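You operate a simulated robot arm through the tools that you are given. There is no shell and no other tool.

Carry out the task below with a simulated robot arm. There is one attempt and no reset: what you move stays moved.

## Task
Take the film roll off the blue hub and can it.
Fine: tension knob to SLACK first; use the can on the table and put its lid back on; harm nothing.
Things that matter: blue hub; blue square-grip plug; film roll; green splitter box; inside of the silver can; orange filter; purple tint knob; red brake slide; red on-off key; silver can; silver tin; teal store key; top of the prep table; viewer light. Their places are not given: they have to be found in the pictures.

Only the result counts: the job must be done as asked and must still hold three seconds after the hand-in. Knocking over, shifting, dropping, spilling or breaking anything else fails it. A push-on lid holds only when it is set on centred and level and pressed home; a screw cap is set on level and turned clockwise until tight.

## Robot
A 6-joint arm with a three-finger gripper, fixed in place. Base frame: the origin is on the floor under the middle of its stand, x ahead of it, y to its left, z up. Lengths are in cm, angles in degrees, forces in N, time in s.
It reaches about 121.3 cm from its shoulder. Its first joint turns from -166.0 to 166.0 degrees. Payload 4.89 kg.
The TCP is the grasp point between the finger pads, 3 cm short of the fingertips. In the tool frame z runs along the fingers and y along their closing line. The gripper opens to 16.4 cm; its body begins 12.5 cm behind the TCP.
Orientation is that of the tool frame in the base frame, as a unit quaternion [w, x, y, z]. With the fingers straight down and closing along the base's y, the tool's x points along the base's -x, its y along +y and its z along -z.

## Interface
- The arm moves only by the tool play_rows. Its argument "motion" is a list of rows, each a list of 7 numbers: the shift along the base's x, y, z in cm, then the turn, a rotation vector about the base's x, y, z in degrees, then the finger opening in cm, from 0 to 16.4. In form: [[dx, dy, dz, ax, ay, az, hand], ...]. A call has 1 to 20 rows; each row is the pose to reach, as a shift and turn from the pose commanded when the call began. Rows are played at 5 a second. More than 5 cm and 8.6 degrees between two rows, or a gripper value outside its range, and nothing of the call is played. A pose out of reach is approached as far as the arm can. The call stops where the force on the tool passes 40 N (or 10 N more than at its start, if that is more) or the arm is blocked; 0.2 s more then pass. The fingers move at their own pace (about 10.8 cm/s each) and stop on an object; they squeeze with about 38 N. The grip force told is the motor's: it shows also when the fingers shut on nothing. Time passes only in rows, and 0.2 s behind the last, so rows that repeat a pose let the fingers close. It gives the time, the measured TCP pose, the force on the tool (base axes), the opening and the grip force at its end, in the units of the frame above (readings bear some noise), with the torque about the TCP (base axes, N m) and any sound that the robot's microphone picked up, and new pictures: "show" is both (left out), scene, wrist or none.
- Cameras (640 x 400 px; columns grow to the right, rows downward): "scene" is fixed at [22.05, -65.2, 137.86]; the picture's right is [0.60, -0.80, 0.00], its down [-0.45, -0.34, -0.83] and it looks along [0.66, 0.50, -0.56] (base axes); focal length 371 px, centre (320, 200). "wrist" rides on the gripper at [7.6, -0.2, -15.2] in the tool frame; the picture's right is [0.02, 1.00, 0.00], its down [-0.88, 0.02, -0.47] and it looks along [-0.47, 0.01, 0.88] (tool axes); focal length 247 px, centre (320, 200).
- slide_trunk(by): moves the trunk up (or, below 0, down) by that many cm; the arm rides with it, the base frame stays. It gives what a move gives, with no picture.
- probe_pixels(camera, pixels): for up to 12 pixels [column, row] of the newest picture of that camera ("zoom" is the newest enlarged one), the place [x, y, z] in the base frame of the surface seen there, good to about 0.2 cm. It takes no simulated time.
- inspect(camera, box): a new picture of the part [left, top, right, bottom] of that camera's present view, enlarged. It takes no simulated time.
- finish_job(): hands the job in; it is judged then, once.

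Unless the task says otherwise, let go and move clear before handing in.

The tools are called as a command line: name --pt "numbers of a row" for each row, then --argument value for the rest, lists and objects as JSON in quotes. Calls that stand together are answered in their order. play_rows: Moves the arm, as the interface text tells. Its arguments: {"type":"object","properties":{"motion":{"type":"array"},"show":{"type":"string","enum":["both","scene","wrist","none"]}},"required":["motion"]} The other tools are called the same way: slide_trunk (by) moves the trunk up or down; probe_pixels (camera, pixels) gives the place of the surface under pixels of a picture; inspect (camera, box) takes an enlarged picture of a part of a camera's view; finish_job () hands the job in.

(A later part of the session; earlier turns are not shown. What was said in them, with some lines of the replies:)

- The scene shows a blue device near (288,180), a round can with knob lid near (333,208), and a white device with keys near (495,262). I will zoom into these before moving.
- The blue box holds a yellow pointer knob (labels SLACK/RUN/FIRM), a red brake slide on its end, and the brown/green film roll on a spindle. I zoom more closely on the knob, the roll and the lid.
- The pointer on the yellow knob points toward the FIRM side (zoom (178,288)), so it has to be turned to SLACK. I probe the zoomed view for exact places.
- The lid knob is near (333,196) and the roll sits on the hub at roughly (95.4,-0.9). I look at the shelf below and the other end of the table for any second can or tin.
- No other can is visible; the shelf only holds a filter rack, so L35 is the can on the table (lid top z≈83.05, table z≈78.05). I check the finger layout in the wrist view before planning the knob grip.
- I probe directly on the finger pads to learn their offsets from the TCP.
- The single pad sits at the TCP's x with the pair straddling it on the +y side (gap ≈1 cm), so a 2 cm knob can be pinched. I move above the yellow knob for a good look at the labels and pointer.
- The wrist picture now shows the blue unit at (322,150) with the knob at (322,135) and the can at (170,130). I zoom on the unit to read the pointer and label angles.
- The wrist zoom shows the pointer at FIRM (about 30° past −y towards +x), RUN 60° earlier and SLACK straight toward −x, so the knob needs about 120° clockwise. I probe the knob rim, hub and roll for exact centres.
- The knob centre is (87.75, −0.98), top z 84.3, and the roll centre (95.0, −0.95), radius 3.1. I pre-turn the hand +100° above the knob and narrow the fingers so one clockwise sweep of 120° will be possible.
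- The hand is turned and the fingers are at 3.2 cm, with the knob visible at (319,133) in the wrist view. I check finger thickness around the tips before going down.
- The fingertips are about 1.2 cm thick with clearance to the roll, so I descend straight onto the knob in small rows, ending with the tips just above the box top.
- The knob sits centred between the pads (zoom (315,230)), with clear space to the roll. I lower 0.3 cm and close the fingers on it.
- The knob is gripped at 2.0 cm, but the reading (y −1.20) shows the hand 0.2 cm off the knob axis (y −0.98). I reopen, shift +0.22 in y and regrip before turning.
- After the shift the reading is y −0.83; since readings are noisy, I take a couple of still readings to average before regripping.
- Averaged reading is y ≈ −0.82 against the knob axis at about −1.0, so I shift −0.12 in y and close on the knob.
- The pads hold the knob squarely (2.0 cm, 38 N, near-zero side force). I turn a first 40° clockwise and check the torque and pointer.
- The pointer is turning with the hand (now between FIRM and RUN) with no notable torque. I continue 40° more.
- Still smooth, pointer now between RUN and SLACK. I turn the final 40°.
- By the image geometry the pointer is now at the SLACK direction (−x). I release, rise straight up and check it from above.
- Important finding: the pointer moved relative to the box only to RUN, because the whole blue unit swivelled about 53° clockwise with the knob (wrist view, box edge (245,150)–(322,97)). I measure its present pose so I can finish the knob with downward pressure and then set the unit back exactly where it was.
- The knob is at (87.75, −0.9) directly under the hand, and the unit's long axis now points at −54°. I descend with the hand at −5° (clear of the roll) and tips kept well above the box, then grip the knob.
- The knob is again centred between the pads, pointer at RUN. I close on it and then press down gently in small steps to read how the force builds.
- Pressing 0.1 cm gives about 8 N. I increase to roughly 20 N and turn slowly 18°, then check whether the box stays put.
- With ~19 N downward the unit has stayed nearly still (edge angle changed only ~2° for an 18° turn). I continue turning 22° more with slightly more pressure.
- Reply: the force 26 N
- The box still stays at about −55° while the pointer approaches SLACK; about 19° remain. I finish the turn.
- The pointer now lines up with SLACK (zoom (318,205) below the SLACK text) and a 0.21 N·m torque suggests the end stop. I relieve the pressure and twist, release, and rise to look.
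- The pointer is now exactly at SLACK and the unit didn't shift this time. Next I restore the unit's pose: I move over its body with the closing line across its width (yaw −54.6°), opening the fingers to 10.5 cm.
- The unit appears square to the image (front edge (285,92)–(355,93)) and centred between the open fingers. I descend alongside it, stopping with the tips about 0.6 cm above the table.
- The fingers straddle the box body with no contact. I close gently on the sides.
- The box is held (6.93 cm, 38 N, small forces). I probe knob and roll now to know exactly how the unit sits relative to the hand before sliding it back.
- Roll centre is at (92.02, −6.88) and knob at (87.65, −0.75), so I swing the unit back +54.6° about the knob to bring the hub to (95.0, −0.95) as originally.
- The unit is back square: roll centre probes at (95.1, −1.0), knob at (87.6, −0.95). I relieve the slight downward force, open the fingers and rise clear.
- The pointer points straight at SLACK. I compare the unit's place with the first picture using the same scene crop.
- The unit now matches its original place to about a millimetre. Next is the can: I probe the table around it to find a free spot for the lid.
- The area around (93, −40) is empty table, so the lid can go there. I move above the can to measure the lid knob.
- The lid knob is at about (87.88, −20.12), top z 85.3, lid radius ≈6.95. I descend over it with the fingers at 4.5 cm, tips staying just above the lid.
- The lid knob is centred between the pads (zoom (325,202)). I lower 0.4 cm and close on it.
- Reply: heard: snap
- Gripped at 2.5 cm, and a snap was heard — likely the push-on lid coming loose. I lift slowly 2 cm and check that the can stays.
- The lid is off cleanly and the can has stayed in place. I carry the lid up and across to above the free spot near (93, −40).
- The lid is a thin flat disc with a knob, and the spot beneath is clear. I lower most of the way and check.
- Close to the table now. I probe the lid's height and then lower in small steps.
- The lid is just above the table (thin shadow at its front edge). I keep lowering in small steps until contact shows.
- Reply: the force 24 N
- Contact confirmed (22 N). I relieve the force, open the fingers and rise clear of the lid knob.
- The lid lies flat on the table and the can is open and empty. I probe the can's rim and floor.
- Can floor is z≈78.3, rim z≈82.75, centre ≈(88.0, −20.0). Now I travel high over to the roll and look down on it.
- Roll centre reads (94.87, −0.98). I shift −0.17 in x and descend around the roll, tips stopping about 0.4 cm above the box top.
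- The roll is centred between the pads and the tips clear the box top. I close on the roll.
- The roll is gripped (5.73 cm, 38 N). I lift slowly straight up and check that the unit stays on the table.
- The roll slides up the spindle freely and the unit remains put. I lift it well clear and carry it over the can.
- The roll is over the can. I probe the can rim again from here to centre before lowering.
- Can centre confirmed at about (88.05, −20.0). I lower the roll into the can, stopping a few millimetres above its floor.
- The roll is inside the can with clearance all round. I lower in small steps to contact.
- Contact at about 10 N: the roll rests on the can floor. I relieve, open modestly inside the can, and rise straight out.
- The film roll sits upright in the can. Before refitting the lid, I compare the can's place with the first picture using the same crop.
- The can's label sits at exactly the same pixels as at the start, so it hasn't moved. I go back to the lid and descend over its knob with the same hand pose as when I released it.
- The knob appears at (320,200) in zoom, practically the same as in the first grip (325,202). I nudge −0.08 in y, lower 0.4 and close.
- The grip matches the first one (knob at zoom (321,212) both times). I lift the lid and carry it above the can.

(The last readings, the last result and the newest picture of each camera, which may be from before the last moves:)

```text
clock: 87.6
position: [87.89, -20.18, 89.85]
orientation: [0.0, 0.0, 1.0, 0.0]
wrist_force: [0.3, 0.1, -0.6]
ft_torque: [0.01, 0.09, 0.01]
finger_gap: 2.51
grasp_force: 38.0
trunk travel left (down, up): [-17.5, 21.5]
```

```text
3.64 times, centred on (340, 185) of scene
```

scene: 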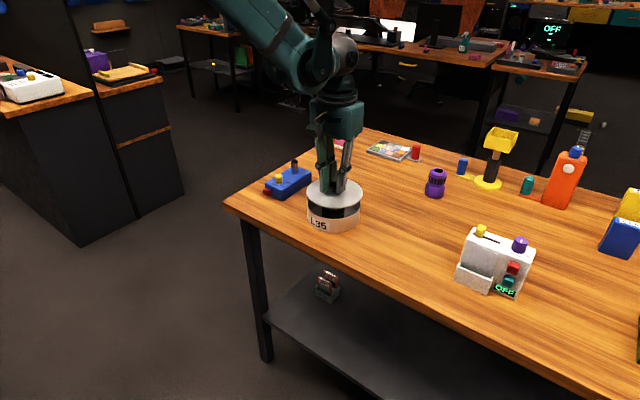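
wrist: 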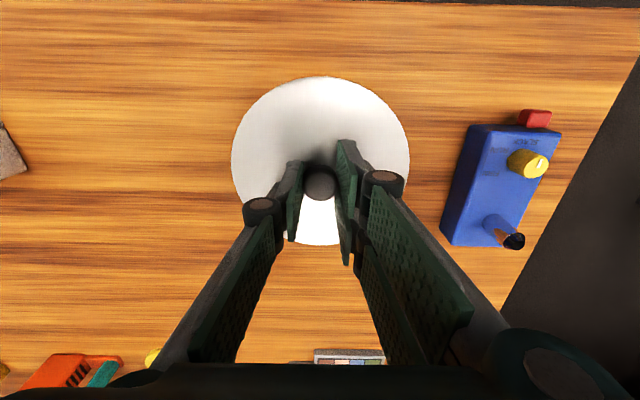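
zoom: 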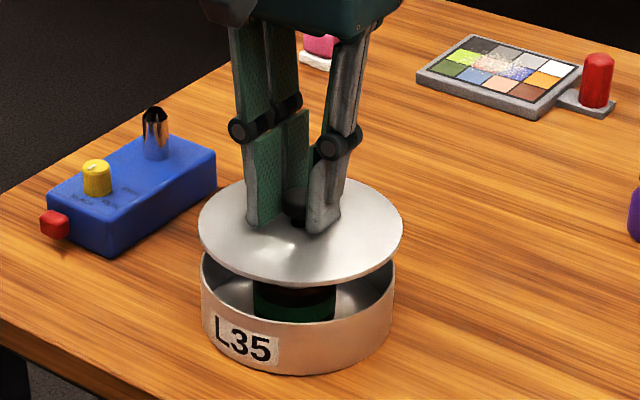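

The lid hovers over the can. I lower to about half a centimetre above the rim and verify centring from the scene camera.

play_rows --pt "0 0 -1 0 0 0 1.6" --pt "0 0 -2 0 0 0 1.6" --pt "0 0 -2.8 0 0 0 1.6" --pt "0 0 -2.8 0 0 0 1.6" --pt "0 0 -2.8 0 0 0 1.6" --show "both"

inspect --camera "scene" --box '[300, 180, 370, 240]'

```text
clock: 88.8
position: [87.9, -20.17, 86.89]
orientation: [0.0, -0.001, 1.0, 0.0]
wrist_force: [-0.3, 0.0, -0.4]
ft_torque: [0.01, 0.03, 0.0]
finger_gap: 2.5
grasp_force: 37.8
trunk travel left (down, up): [-17.5, 21.5]
```

scene: 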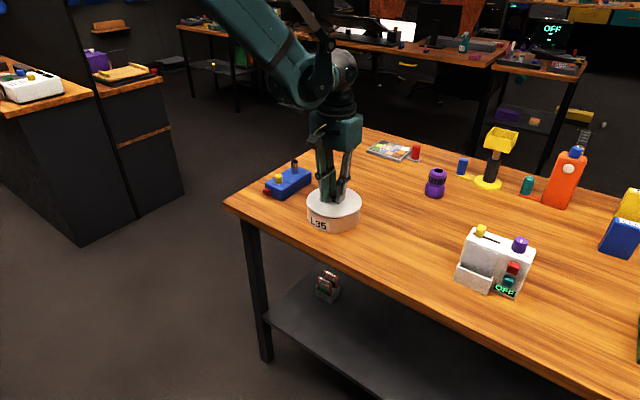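
wrist: 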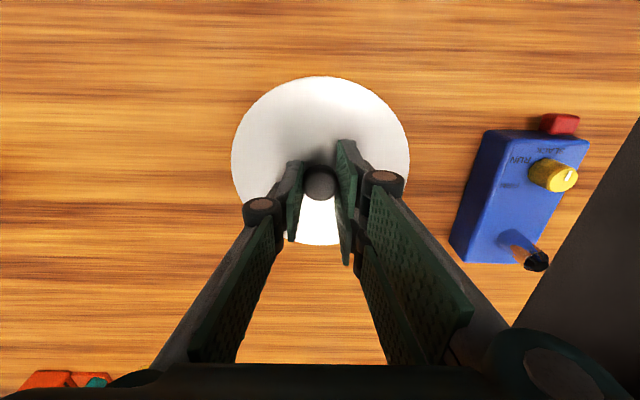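

```text
6.67 times, centred on (335, 210) of scene
```

zoom: 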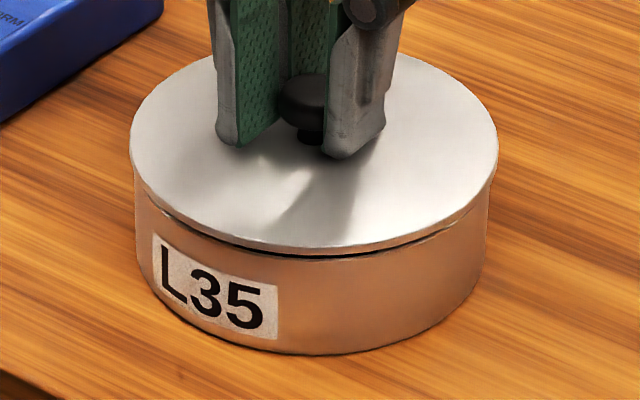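

Left/right edges (130 and 498) match the original seated lid. I lower almost to contact and compare the front edge too.

play_rows --pt "0 0 -0.15 0 0 0 1.6" --pt "0 0 -0.3 0 0 0 1.6" --pt "0 0 -0.42 0 0 0 1.6" --pt "0 0 -0.42 0 0 0 1.6" --show "scene"

inspect --camera "scene" --box '[300, 180, 370, 240]'

probe_pixels --camera "zoom" --pixels '[[135, 150], [490, 165], [315, 245], [180, 225], [440, 220], [200, 62], [420, 62], [150, 200], [470, 200]]'

```text
clock: 89.8
position: [87.78, -20.1, 86.32]
orientation: [0.0, 0.001, 1.0, 0.0]
wrist_force: [0.9, 0.2, -1.0]
ft_torque: [0.03, -0.01, 0.0]
finger_gap: 2.46
grasp_force: 37.7
trunk travel left (down, up): [-17.5, 21.5]
```

scene: 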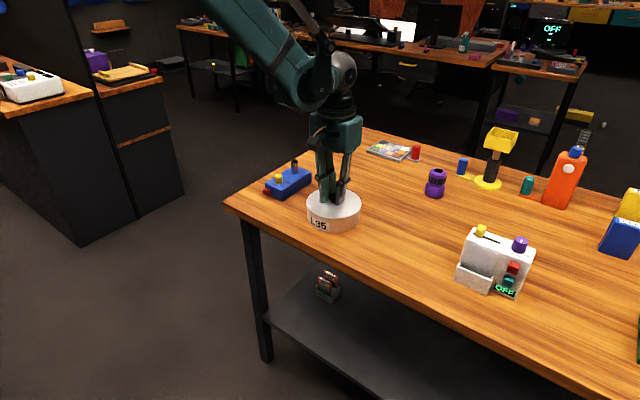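

```text
6.67 times, centred on (335, 210) of scene
```

zoom: 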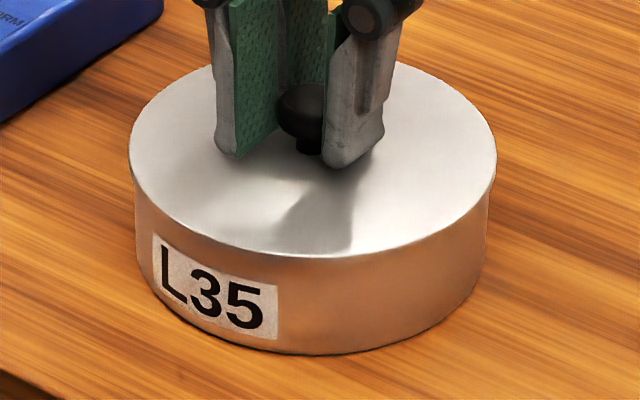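

```text
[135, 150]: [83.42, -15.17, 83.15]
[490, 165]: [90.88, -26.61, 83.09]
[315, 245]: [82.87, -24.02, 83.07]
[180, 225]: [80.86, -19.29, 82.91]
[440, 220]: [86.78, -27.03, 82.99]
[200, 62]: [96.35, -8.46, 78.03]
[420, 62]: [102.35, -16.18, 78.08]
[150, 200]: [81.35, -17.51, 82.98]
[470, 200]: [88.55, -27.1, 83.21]
```

The lid now looks identical to its original seat (top z≈83.1). I press down gradually and listen for the snap.

play_rows --pt "0 0 -0.1 0 0 0 1.6" --pt "0 0 -0.18 0 0 0 1.6" --pt "0 0 -0.26 0 0 0 1.6" --pt "0 0 -0.26 0 0 0 1.6" --show "none"

```text
clock: 90.8
position: [87.84, -20.03, 86.46]
orientation: [0.001, 0.0, 1.0, 0.0]
wrist_force: [11.4, -2.0, 27.5]
ft_torque: [0.04, -0.3, 0.02]
finger_gap: 2.49
grasp_force: 38.1
trunk travel left (down, up): [-17.5, 21.5]
```

27 N down with an 11 N sideways component and no snap yet. I compensate sideways (+x) and press further.

play_rows --pt "0.06 0 0 0 0 0 1.6" --pt "0.12 0 -0.05 0 0 0 1.6" --pt "0.13 0 -0.1 0 0 0 1.6" --pt "0.13 0 -0.1 0 0 0 1.6" --show "scene"

inspect --camera "scene" --box '[300, 180, 370, 240]'

```text
clock: 91.8
position: [87.9, -20.03, 86.27]
orientation: [0.0, 0.0, 1.0, 0.0]
wrist_force: [-7.6, -4.8, 35.1]
ft_torque: [-0.11, 0.21, 0.03]
finger_gap: 2.51
grasp_force: 38.3
trunk travel left (down, up): [-17.5, 21.5]
```

scene: 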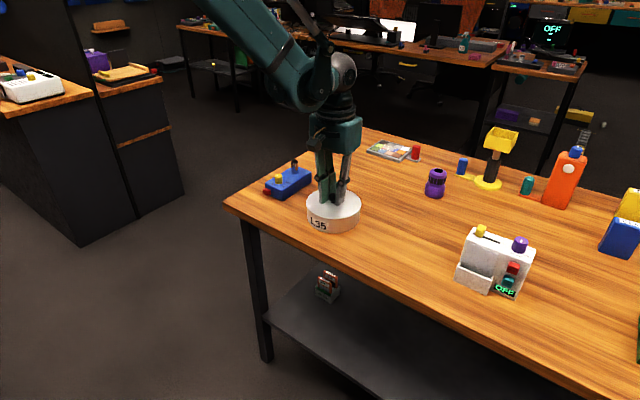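

```text
6.67 times, centred on (335, 210) of scene
```

zoom: 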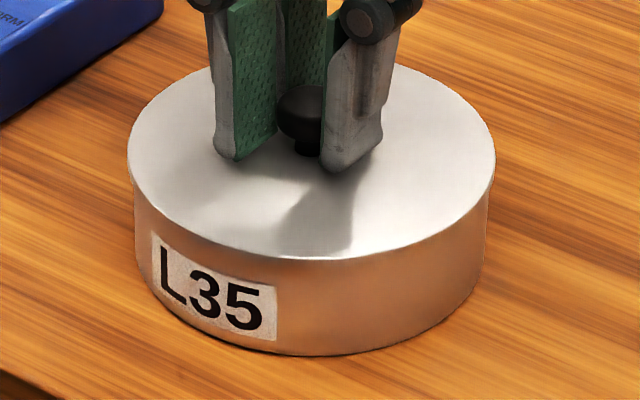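

35 N and still no snap; the lid edges line up with the can wall all round. I correct the sideways load and press a bit harder.

play_rows --pt "-0.05 0 -0.04 0 0 0 1.6" --pt "-0.05 0 -0.08 0 0 0 1.6" --pt "-0.05 0 -0.08 0 0 0 1.6" --pt "-0.05 0 -0.08 0 0 0 1.6" --show "none"

```text
clock: 92.8
position: [87.84, -20.06, 86.04]
orientation: [0.0, 0.0, 1.0, 0.0]
wrist_force: [-8.3, -4.0, 30.5]
ft_torque: [-0.02, 0.15, 0.06]
finger_gap: 2.47
grasp_force: 37.7
trunk travel left (down, up): [-17.5, 21.5]
```

The hand sank to z 86.04 while the force fell to 30 N, so either the lid moved home or the fingers slid on the knob. I look before pressing more.

play_rows --pt "0 0 0 0 0 0 1.6" --show "both"

inspect --camera "scene" --box '[300, 180, 370, 240]'

probe_pixels --camera "zoom" --pixels '[[160, 180], [470, 180], [315, 235], [200, 120], [430, 120], [250, 220], [400, 220], [310, 100]]'

```text
clock: 93.2
position: [87.83, -20.03, 86.17]
orientation: [0.001, 0.001, 1.0, 0.0]
wrist_force: [-8.7, -2.5, 26.9]
ft_torque: [-0.04, 0.13, 0.09]
finger_gap: 2.49
grasp_force: 37.8
trunk travel left (down, up): [-17.5, 21.5]
```

scene: 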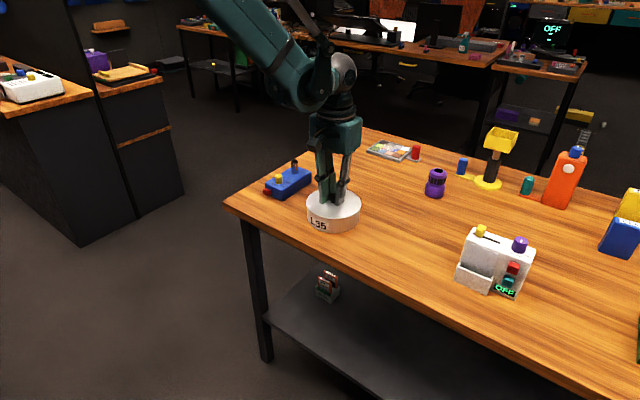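
wrist: 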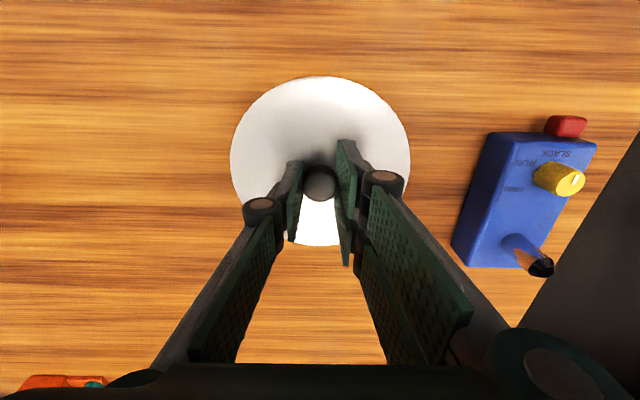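

```text
6.67 times, centred on (335, 210) of scene
```

zoom: 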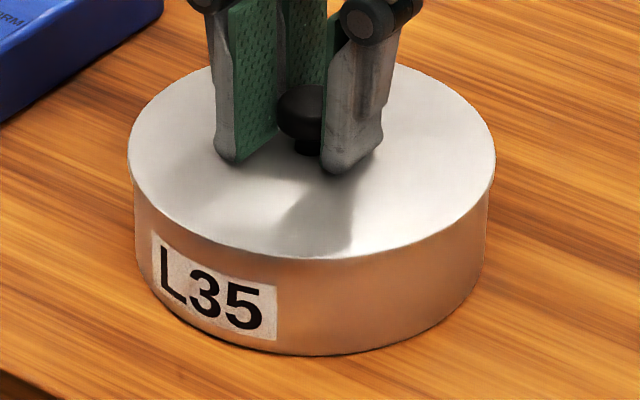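

```text
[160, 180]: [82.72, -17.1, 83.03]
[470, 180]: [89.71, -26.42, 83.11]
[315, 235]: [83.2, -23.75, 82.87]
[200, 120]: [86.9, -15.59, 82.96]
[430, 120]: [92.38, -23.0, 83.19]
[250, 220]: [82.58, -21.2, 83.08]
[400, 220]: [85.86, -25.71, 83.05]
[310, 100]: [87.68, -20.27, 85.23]
```

The lid top is at z≈83.04 all round, flush with its original height, but the fingers were slipping on the knob. I relieve the load, let go and rise, then inspect centring before pressing on top of the knob with closed fingers.

play_rows --pt "0.05 0.02 0.15 0 0 0 1.6" --pt "0.08 0.02 0.3 0 0 0 1.6" --pt "0.08 0.02 0.3 0 0 0 2.6" --pt "0.08 0.02 0.3 0 0 0 4" --pt "0.08 0.02 0.3 0 0 0 5" --pt "0.08 0.02 2 0 0 0 5" --pt "0.08 0.02 5 0 0 0 5" --pt "0.08 0.02 9 0 0 0 5" --pt "0.08 0.02 13 0 0 0 8" --pt "0.08 0.02 14 0 0 0 8" --pt "0.08 0.02 14 0 0 0 8" --show "both"

inspect --camera "scene" --box '[300, 180, 370, 240]'

inspect --camera "wrist" --box '[250, 60, 390, 200]'

```text
clock: 95.6
position: [87.97, -20.17, 100.07]
orientation: [0.001, 0.0, 1.0, 0.0]
wrist_force: [-0.1, -0.4, 0.1]
ft_torque: [-0.01, -0.07, -0.02]
finger_gap: 8.02
grasp_force: 0.1
trunk travel left (down, up): [-17.5, 21.5]
heard: snap
```

scene: 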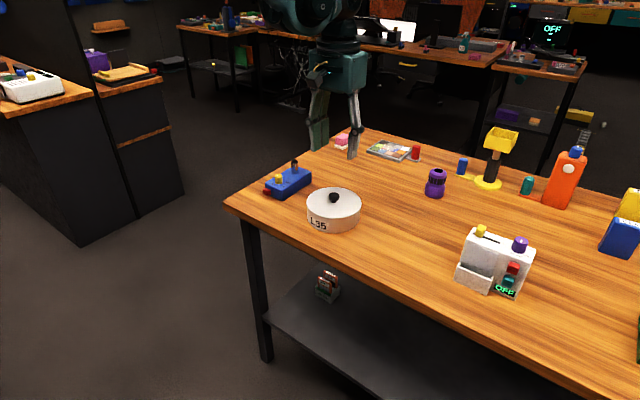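
wrist: 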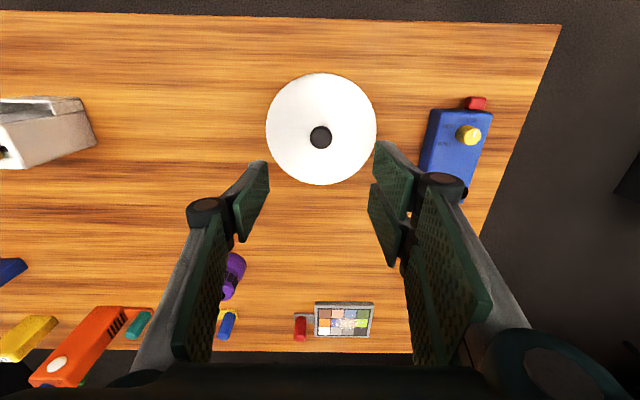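

```text
6.67 times, centred on (335, 210) of scene
```

zoom: 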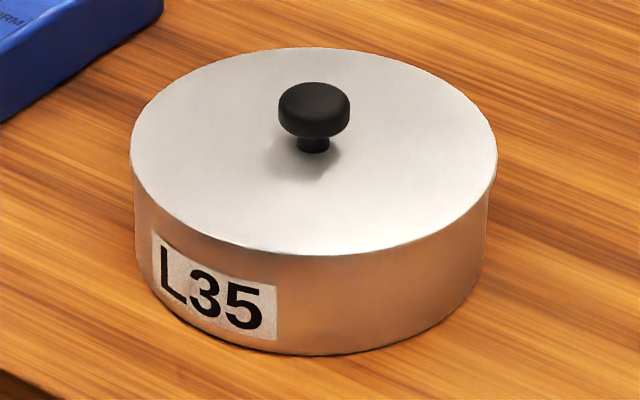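

```text
2.86 times, centred on (320, 130) of wrist
```

zoom: 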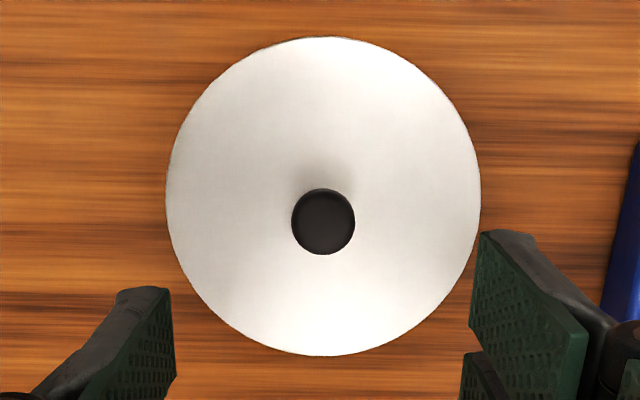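

A snap was heard as I relieved and let go, and the lid looks seated as at the start. To be sure it is pressed home, I check its level and then press straight down on the knob with closed fingers.

probe_pixels --camera "wrist" --pixels '[[272, 130], [370, 130], [321, 78], [321, 180], [290, 95], [350, 95], [290, 165], [350, 165], [321, 110], [310, 138], [331, 138], [321, 138]]'

inspect --camera "scene" --box '[305, 205, 345, 235]'

inspect --camera "scene" --box '[335, 195, 365, 225]'

```text
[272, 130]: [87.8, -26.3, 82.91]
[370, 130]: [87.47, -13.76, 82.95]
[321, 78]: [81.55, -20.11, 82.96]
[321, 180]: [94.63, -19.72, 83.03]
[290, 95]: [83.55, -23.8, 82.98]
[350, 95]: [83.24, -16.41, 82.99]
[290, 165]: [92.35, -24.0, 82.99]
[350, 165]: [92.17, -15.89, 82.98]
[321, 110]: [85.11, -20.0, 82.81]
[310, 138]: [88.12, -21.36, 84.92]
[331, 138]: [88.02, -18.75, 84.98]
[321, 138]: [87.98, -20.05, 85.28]
```

```text
13.33 times, centred on (325, 220) of scene
```

zoom: 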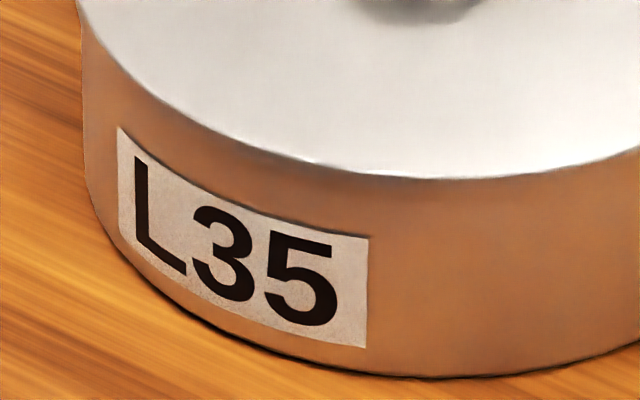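

```text
13.33 times, centred on (350, 210) of scene
```

zoom: 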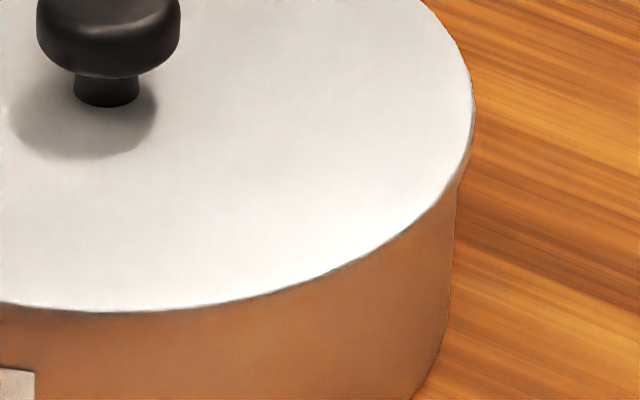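

The lid is level (z≈82.97 everywhere) and flush. I close the fingers fully and come down to just above the knob to press it.

play_rows --pt "0 0.02 0 0 0 0 4" --pt "0 0.02 0 0 0 0 1" --pt "0 0.02 0 0 0 0 0" --pt "0 0.02 -4 0 0 0 0" --pt "0 0.02 -8 0 0 0 0" --pt "0 0.02 -10 0 0 0 0" --pt "0 0.02 -11 0 0 0 0" --pt "0 0.02 -11.4 0 0 0 0" --pt "0 0.02 -11.4 0 0 0 0" --show "both"

inspect --camera "scene" --box '[290, 150, 380, 240]'

inspect --camera "wrist" --box '[260, 130, 380, 230]'

```text
clock: 97.6
position: [88.03, -19.98, 88.69]
orientation: [0.0, 0.0, 1.0, 0.0]
wrist_force: [-1.1, -1.1, -0.4]
ft_torque: [-0.01, 0.0, 0.02]
finger_gap: 0.01
grasp_force: 37.5
trunk travel left (down, up): [-17.5, 21.5]
```

scene: 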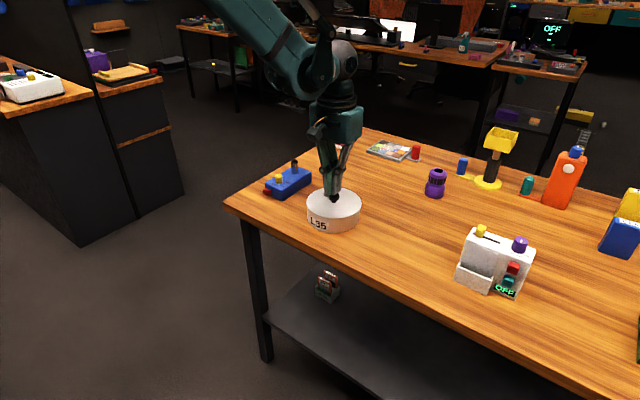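
wrist: 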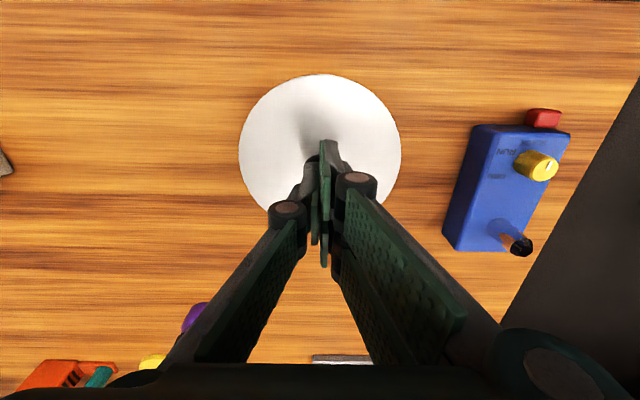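

```text
4.44 times, centred on (335, 195) of scene
```

zoom: 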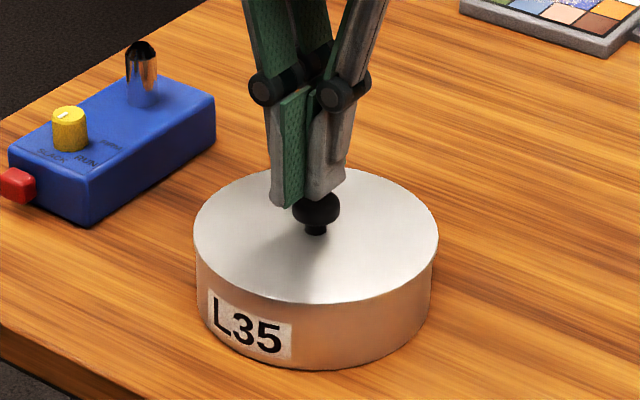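

```text
4.00 times, centred on (320, 180) of wrist
```

zoom: 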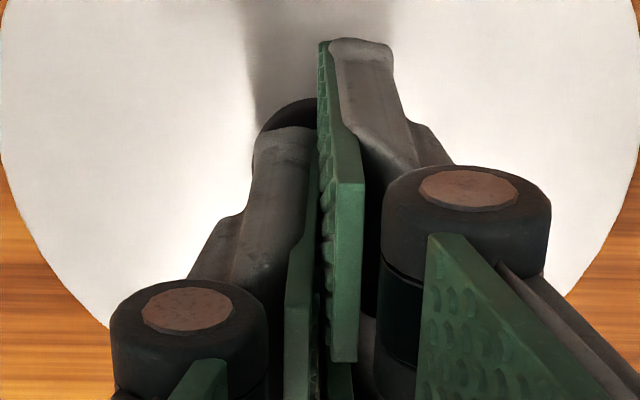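

The closed fingertips are centred just above the knob. I press down in small steps to about 30 N.

play_rows --pt "0 0 -0.15 0 0 0 0" --pt "0 0 -0.3 0 0 0 0" --pt "0 0 -0.4 0 0 0 0" --pt "0 0 -0.5 0 0 0 0" --pt "0 0 -0.5 0 0 0 0" --show "none"

```text
clock: 98.8
position: [88.01, -20.12, 88.2]
orientation: [0.0, 0.0, 1.0, -0.001]
wrist_force: [-0.3, 0.1, 0.0]
ft_torque: [-0.02, 0.01, 0.0]
finger_gap: 0.01
grasp_force: 37.7
trunk travel left (down, up): [-17.5, 21.5]
```

play_rows --pt "0 0 -0.08 0 0 0 0" --pt "0 0 -0.16 0 0 0 0" --pt "0 0 -0.24 0 0 0 0" --pt "0 0 -0.24 0 0 0 0" --show "scene"

inspect --camera "scene" --box '[300, 165, 370, 235]'

```text
clock: 99.8
position: [88.05, -20.02, 88.15]
orientation: [0.0, 0.0, 1.0, 0.0]
wrist_force: [0.6, 0.2, 0.3]
ft_torque: [0.02, -0.01, -0.04]
finger_gap: 0.01
grasp_force: 38.0
trunk travel left (down, up): [-17.5, 21.5]
```

scene: 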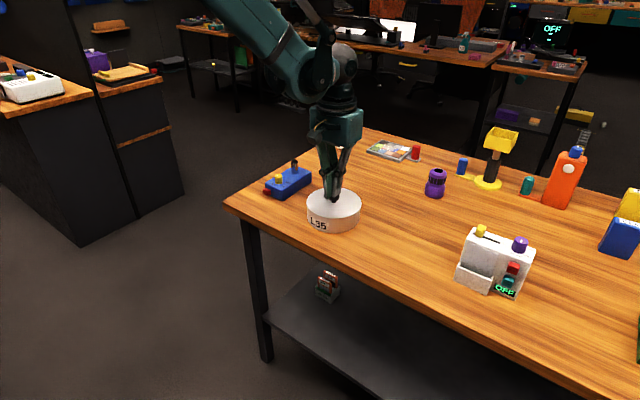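

```text
5.71 times, centred on (335, 200) of scene
```

zoom: 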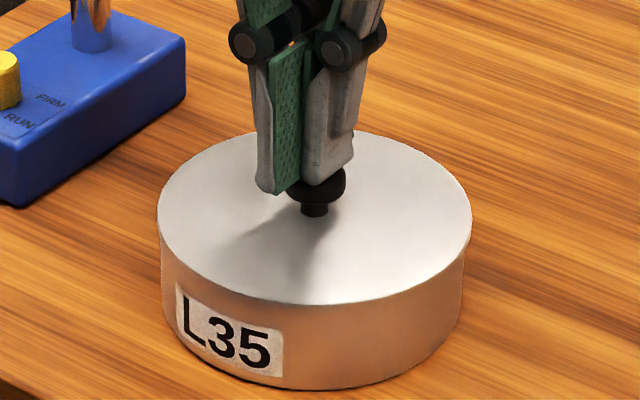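

No contact force yet though the tips look level with the knob top; I continue down in small steps.

play_rows --pt "0 0 -0.06 0 0 0 0" --pt "0 0 -0.12 0 0 0 0" --pt "0 0 -0.18 0 0 0 0" --pt "0 0 -0.18 0 0 0 0" --show "none"

play_rows --pt "0 0 -0.06 0 0 0 0" --pt "0 0 -0.12 0 0 0 0" --pt "0 0 -0.12 0 0 0 0" --show "scene"

inspect --camera "scene" --box '[310, 165, 355, 210]'

```text
clock: 100.8
position: [88.08, -19.94, 87.8]
orientation: [0.001, 0.0, 1.0, -0.001]
wrist_force: [3.7, 1.1, 9.0]
ft_torque: [0.07, -0.11, -0.01]
finger_gap: 0.63
grasp_force: 37.8
trunk travel left (down, up): [-17.5, 21.5]
```

```text
clock: 101.6
position: [87.94, -19.99, 87.86]
orientation: [0.001, 0.001, 1.0, -0.001]
wrist_force: [9.3, -3.1, 31.5]
ft_torque: [-0.05, -0.25, -0.01]
finger_gap: 0.61
grasp_force: 38.1
trunk travel left (down, up): [-17.5, 21.5]
```

scene: 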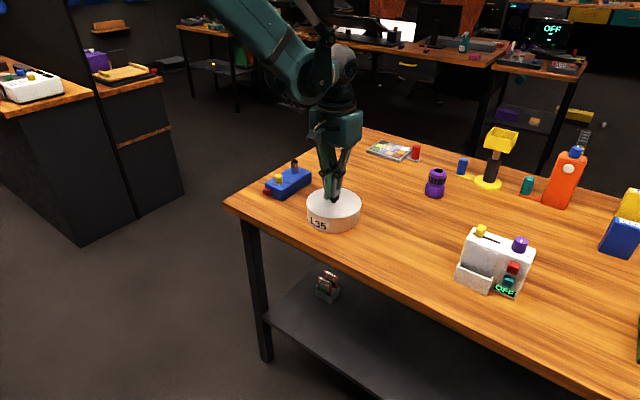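

```text
8.89 times, centred on (332, 188) of scene
```

zoom: 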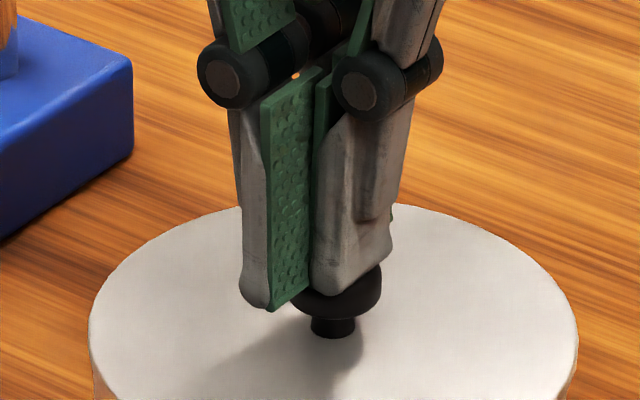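

The fingertips now bear on the knob's dome with 31 N and the lid stays level. I add a little more pressure with the sideways load trimmed, then rise straight off.

play_rows --pt "0.06 -0.02 -0.02 0 0 0 0" --pt "0.08 -0.03 -0.05 0 0 0 0" --pt "0.08 -0.03 -0.05 0 0 0 0" --show "none"

```text
clock: 102.4
position: [87.86, -20.09, 87.82]
orientation: [0.0, 0.0, 1.0, 0.0]
wrist_force: [-7.2, -2.8, 36.8]
ft_torque: [-0.02, 0.15, -0.05]
finger_gap: 0.57
grasp_force: 38.3
trunk travel left (down, up): [-17.5, 21.5]
```

36.8 N applied. I ease off and rise, watching for any sound or lid motion.

play_rows --pt "-0.03 0 0.1 0 0 0 0" --pt "-0.03 0 0.2 0 0 0 0" --pt "-0.03 0 0.35 0 0 0 0" --pt "-0.03 0 0.6 0 0 0 0" --pt "-0.03 0 1.2 0 0 0 0" --pt "-0.03 0 2.5 0 0 0 0" --pt "-0.03 0 2.5 0 0 0 0" --show "both"

inspect --camera "scene" --box '[300, 180, 370, 240]'

```text
clock: 104.0
position: [87.98, -20.08, 90.19]
orientation: [0.0, 0.0, 1.0, 0.001]
wrist_force: [0.5, -0.9, -0.2]
ft_torque: [0.02, 0.01, 0.01]
finger_gap: 0.02
grasp_force: 38.0
trunk travel left (down, up): [-17.5, 21.5]
```

scene: 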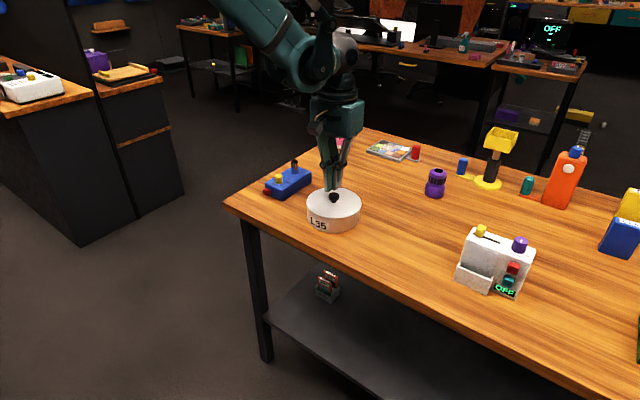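
wrist: 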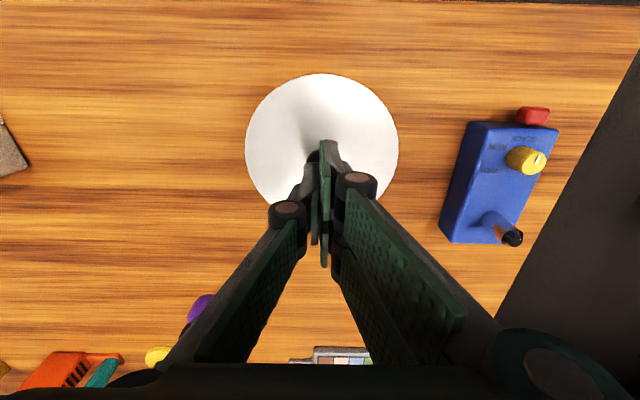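

```text
6.67 times, centred on (335, 210) of scene
```

zoom: 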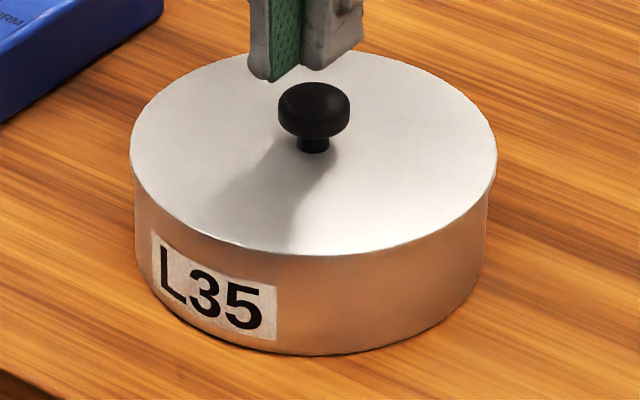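

No further snap on pressing and none on rising, and the lid sits level and centred — so it was already home. I move the hand up and back clear, then make a final check of everything.

play_rows --pt "0 0 4 0 0 0 0" --pt "0 0 8 0 0 0 2" --pt "0 0 12 0 0 0 5" --pt "-4 -1 15 0 0 0 8" --pt "-8 -2 18 0 0 0 8" --pt "-12 -4 20 0 0 0 8" --pt "-16 -6 22 0 0 0 8" --pt "-20 -8 23 0 0 0 8" --pt "-20 -8 23 0 0 0 8" --show "both"

inspect --camera "scene" --box '[240, 140, 380, 240]'

inspect --camera "wrist" --box '[200, 150, 480, 330]'

inspect --camera "scene" --box '[264, 164, 304, 194]'

```text
refused: row 4 steps farther than a row can; nothing moved
```

```text
4.00 times, centred on (310, 190) of scene
```

zoom: 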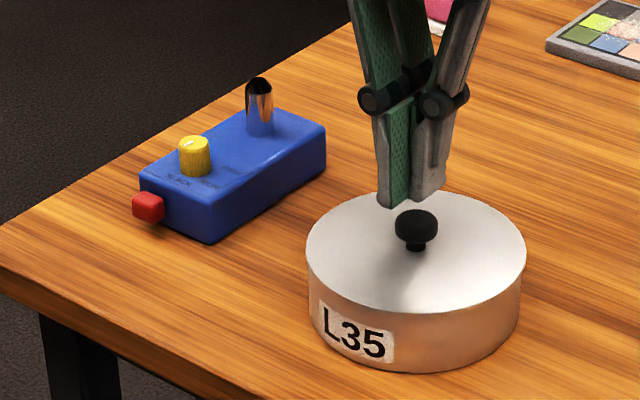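

```text
2.22 times, centred on (340, 240) of wrist
```

zoom: 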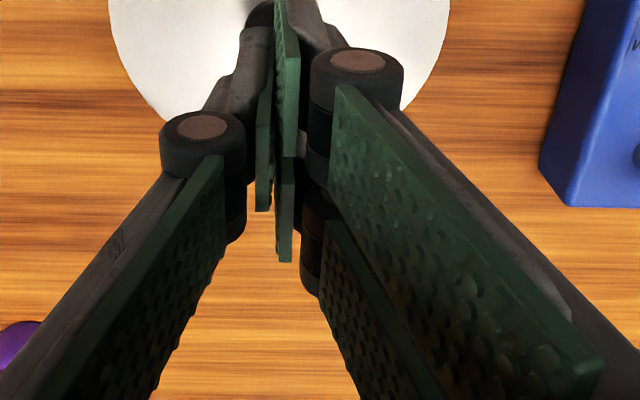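

```text
13.33 times, centred on (284, 179) of scene
```

zoom: 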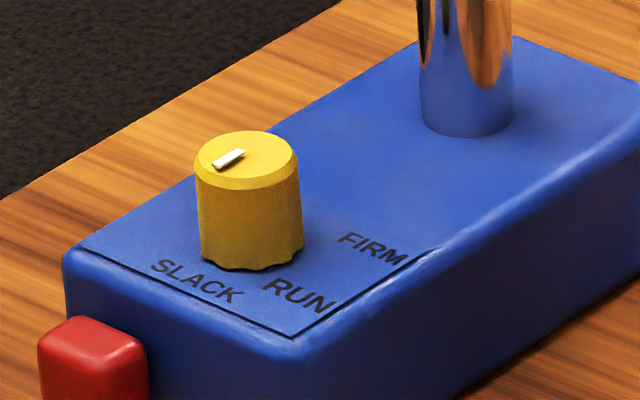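

The row step was too long, so nothing moved; the zooms still show the knob at SLACK and the unit in place. I repeat the retreat with shorter steps.

play_rows --pt "0 0 4 0 0 0 0" --pt "0 0 8 0 0 0 2" --pt "0 0 12 0 0 0 5" --pt "-2.5 -1 15 0 0 0 8" --pt "-5.5 -2 18 0 0 0 8" --pt "-9 -3.5 20 0 0 0 8" --pt "-13 -5 21.5 0 0 0 8" --pt "-17 -6.5 22.5 0 0 0 8" --pt "-20 -8 23 0 0 0 8" --pt "-20 -8 23 0 0 0 8" --show "both"

inspect --camera "wrist" --box '[260, 150, 500, 300]'

inspect --camera "scene" --box '[240, 110, 640, 300]'

inspect --camera "scene" --box '[300, 180, 370, 240]'

```text
clock: 106.2
position: [68.07, -28.21, 113.09]
orientation: [0.001, 0.0, 1.0, -0.001]
wrist_force: [-0.4, 0.1, 0.5]
ft_torque: [-0.01, -0.14, -0.02]
finger_gap: 7.99
grasp_force: 0.0
trunk travel left (down, up): [-17.5, 21.5]
```

scene: 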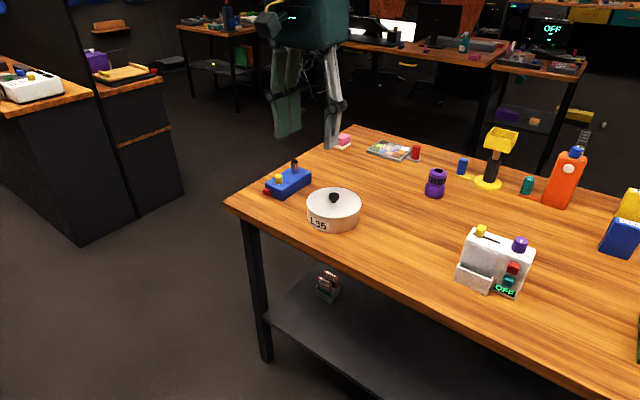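
wrist: 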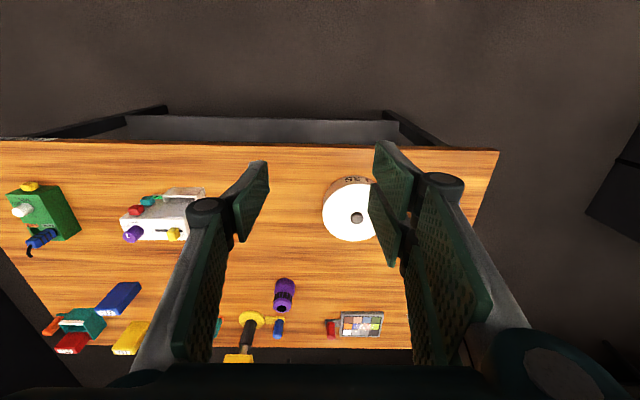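

```text
2.67 times, centred on (380, 225) of wrist
```

zoom: 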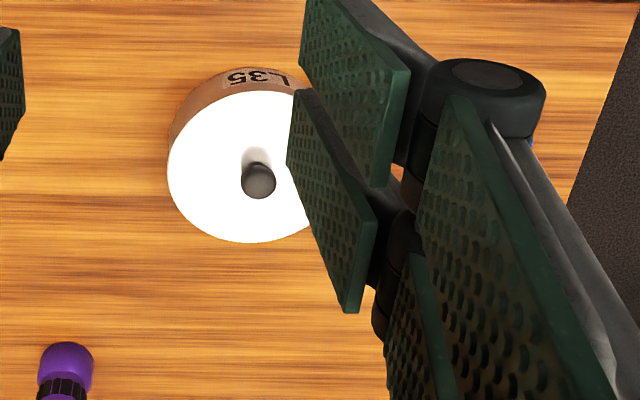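

```text
1.60 times, centred on (440, 205) of scene
```

zoom: 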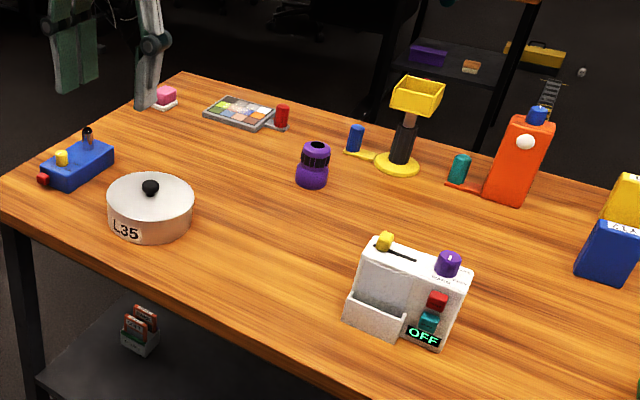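

```text
6.67 times, centred on (335, 210) of scene
```

zoom: 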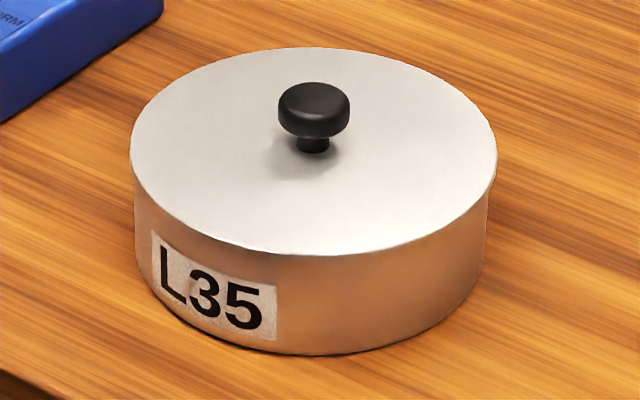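

Everything else is untouched: the knob points to SLACK, the hub is bare, and the viewer still reads OFF. The film roll is in the L35 can with its lid level and seated at (333,208), and the hand is clear, so I hand the job in.

finish_job

```text
The job is handed in.
```

The film roll is off the blue hub and inside the L35 can, with the lid back on. The job is handed in, but no verdict came back.

- **Tension knob:** it points at SLACK, and I set it before touching the roll. On the first turn the blue unit swivelled about 54° with the knob. I finished the turn while pressing down, then gripped the unit and slid it back. It now sits within about a millimetre of where it started.
- **Roll and can:** the roll stands upright on the can floor. The can moved by roughly a millimetre at most.
- **Lid:** it sits level at its original height and within about a millimetre of centred. I heard a snap as I let go after pressing, and a second press at about 37 N made no further sound. I take that to mean it was already home, but I did not pull on it to test.
- **Everything else:** in the final pictures the other objects look undisturbed, and the viewer still reads OFF.
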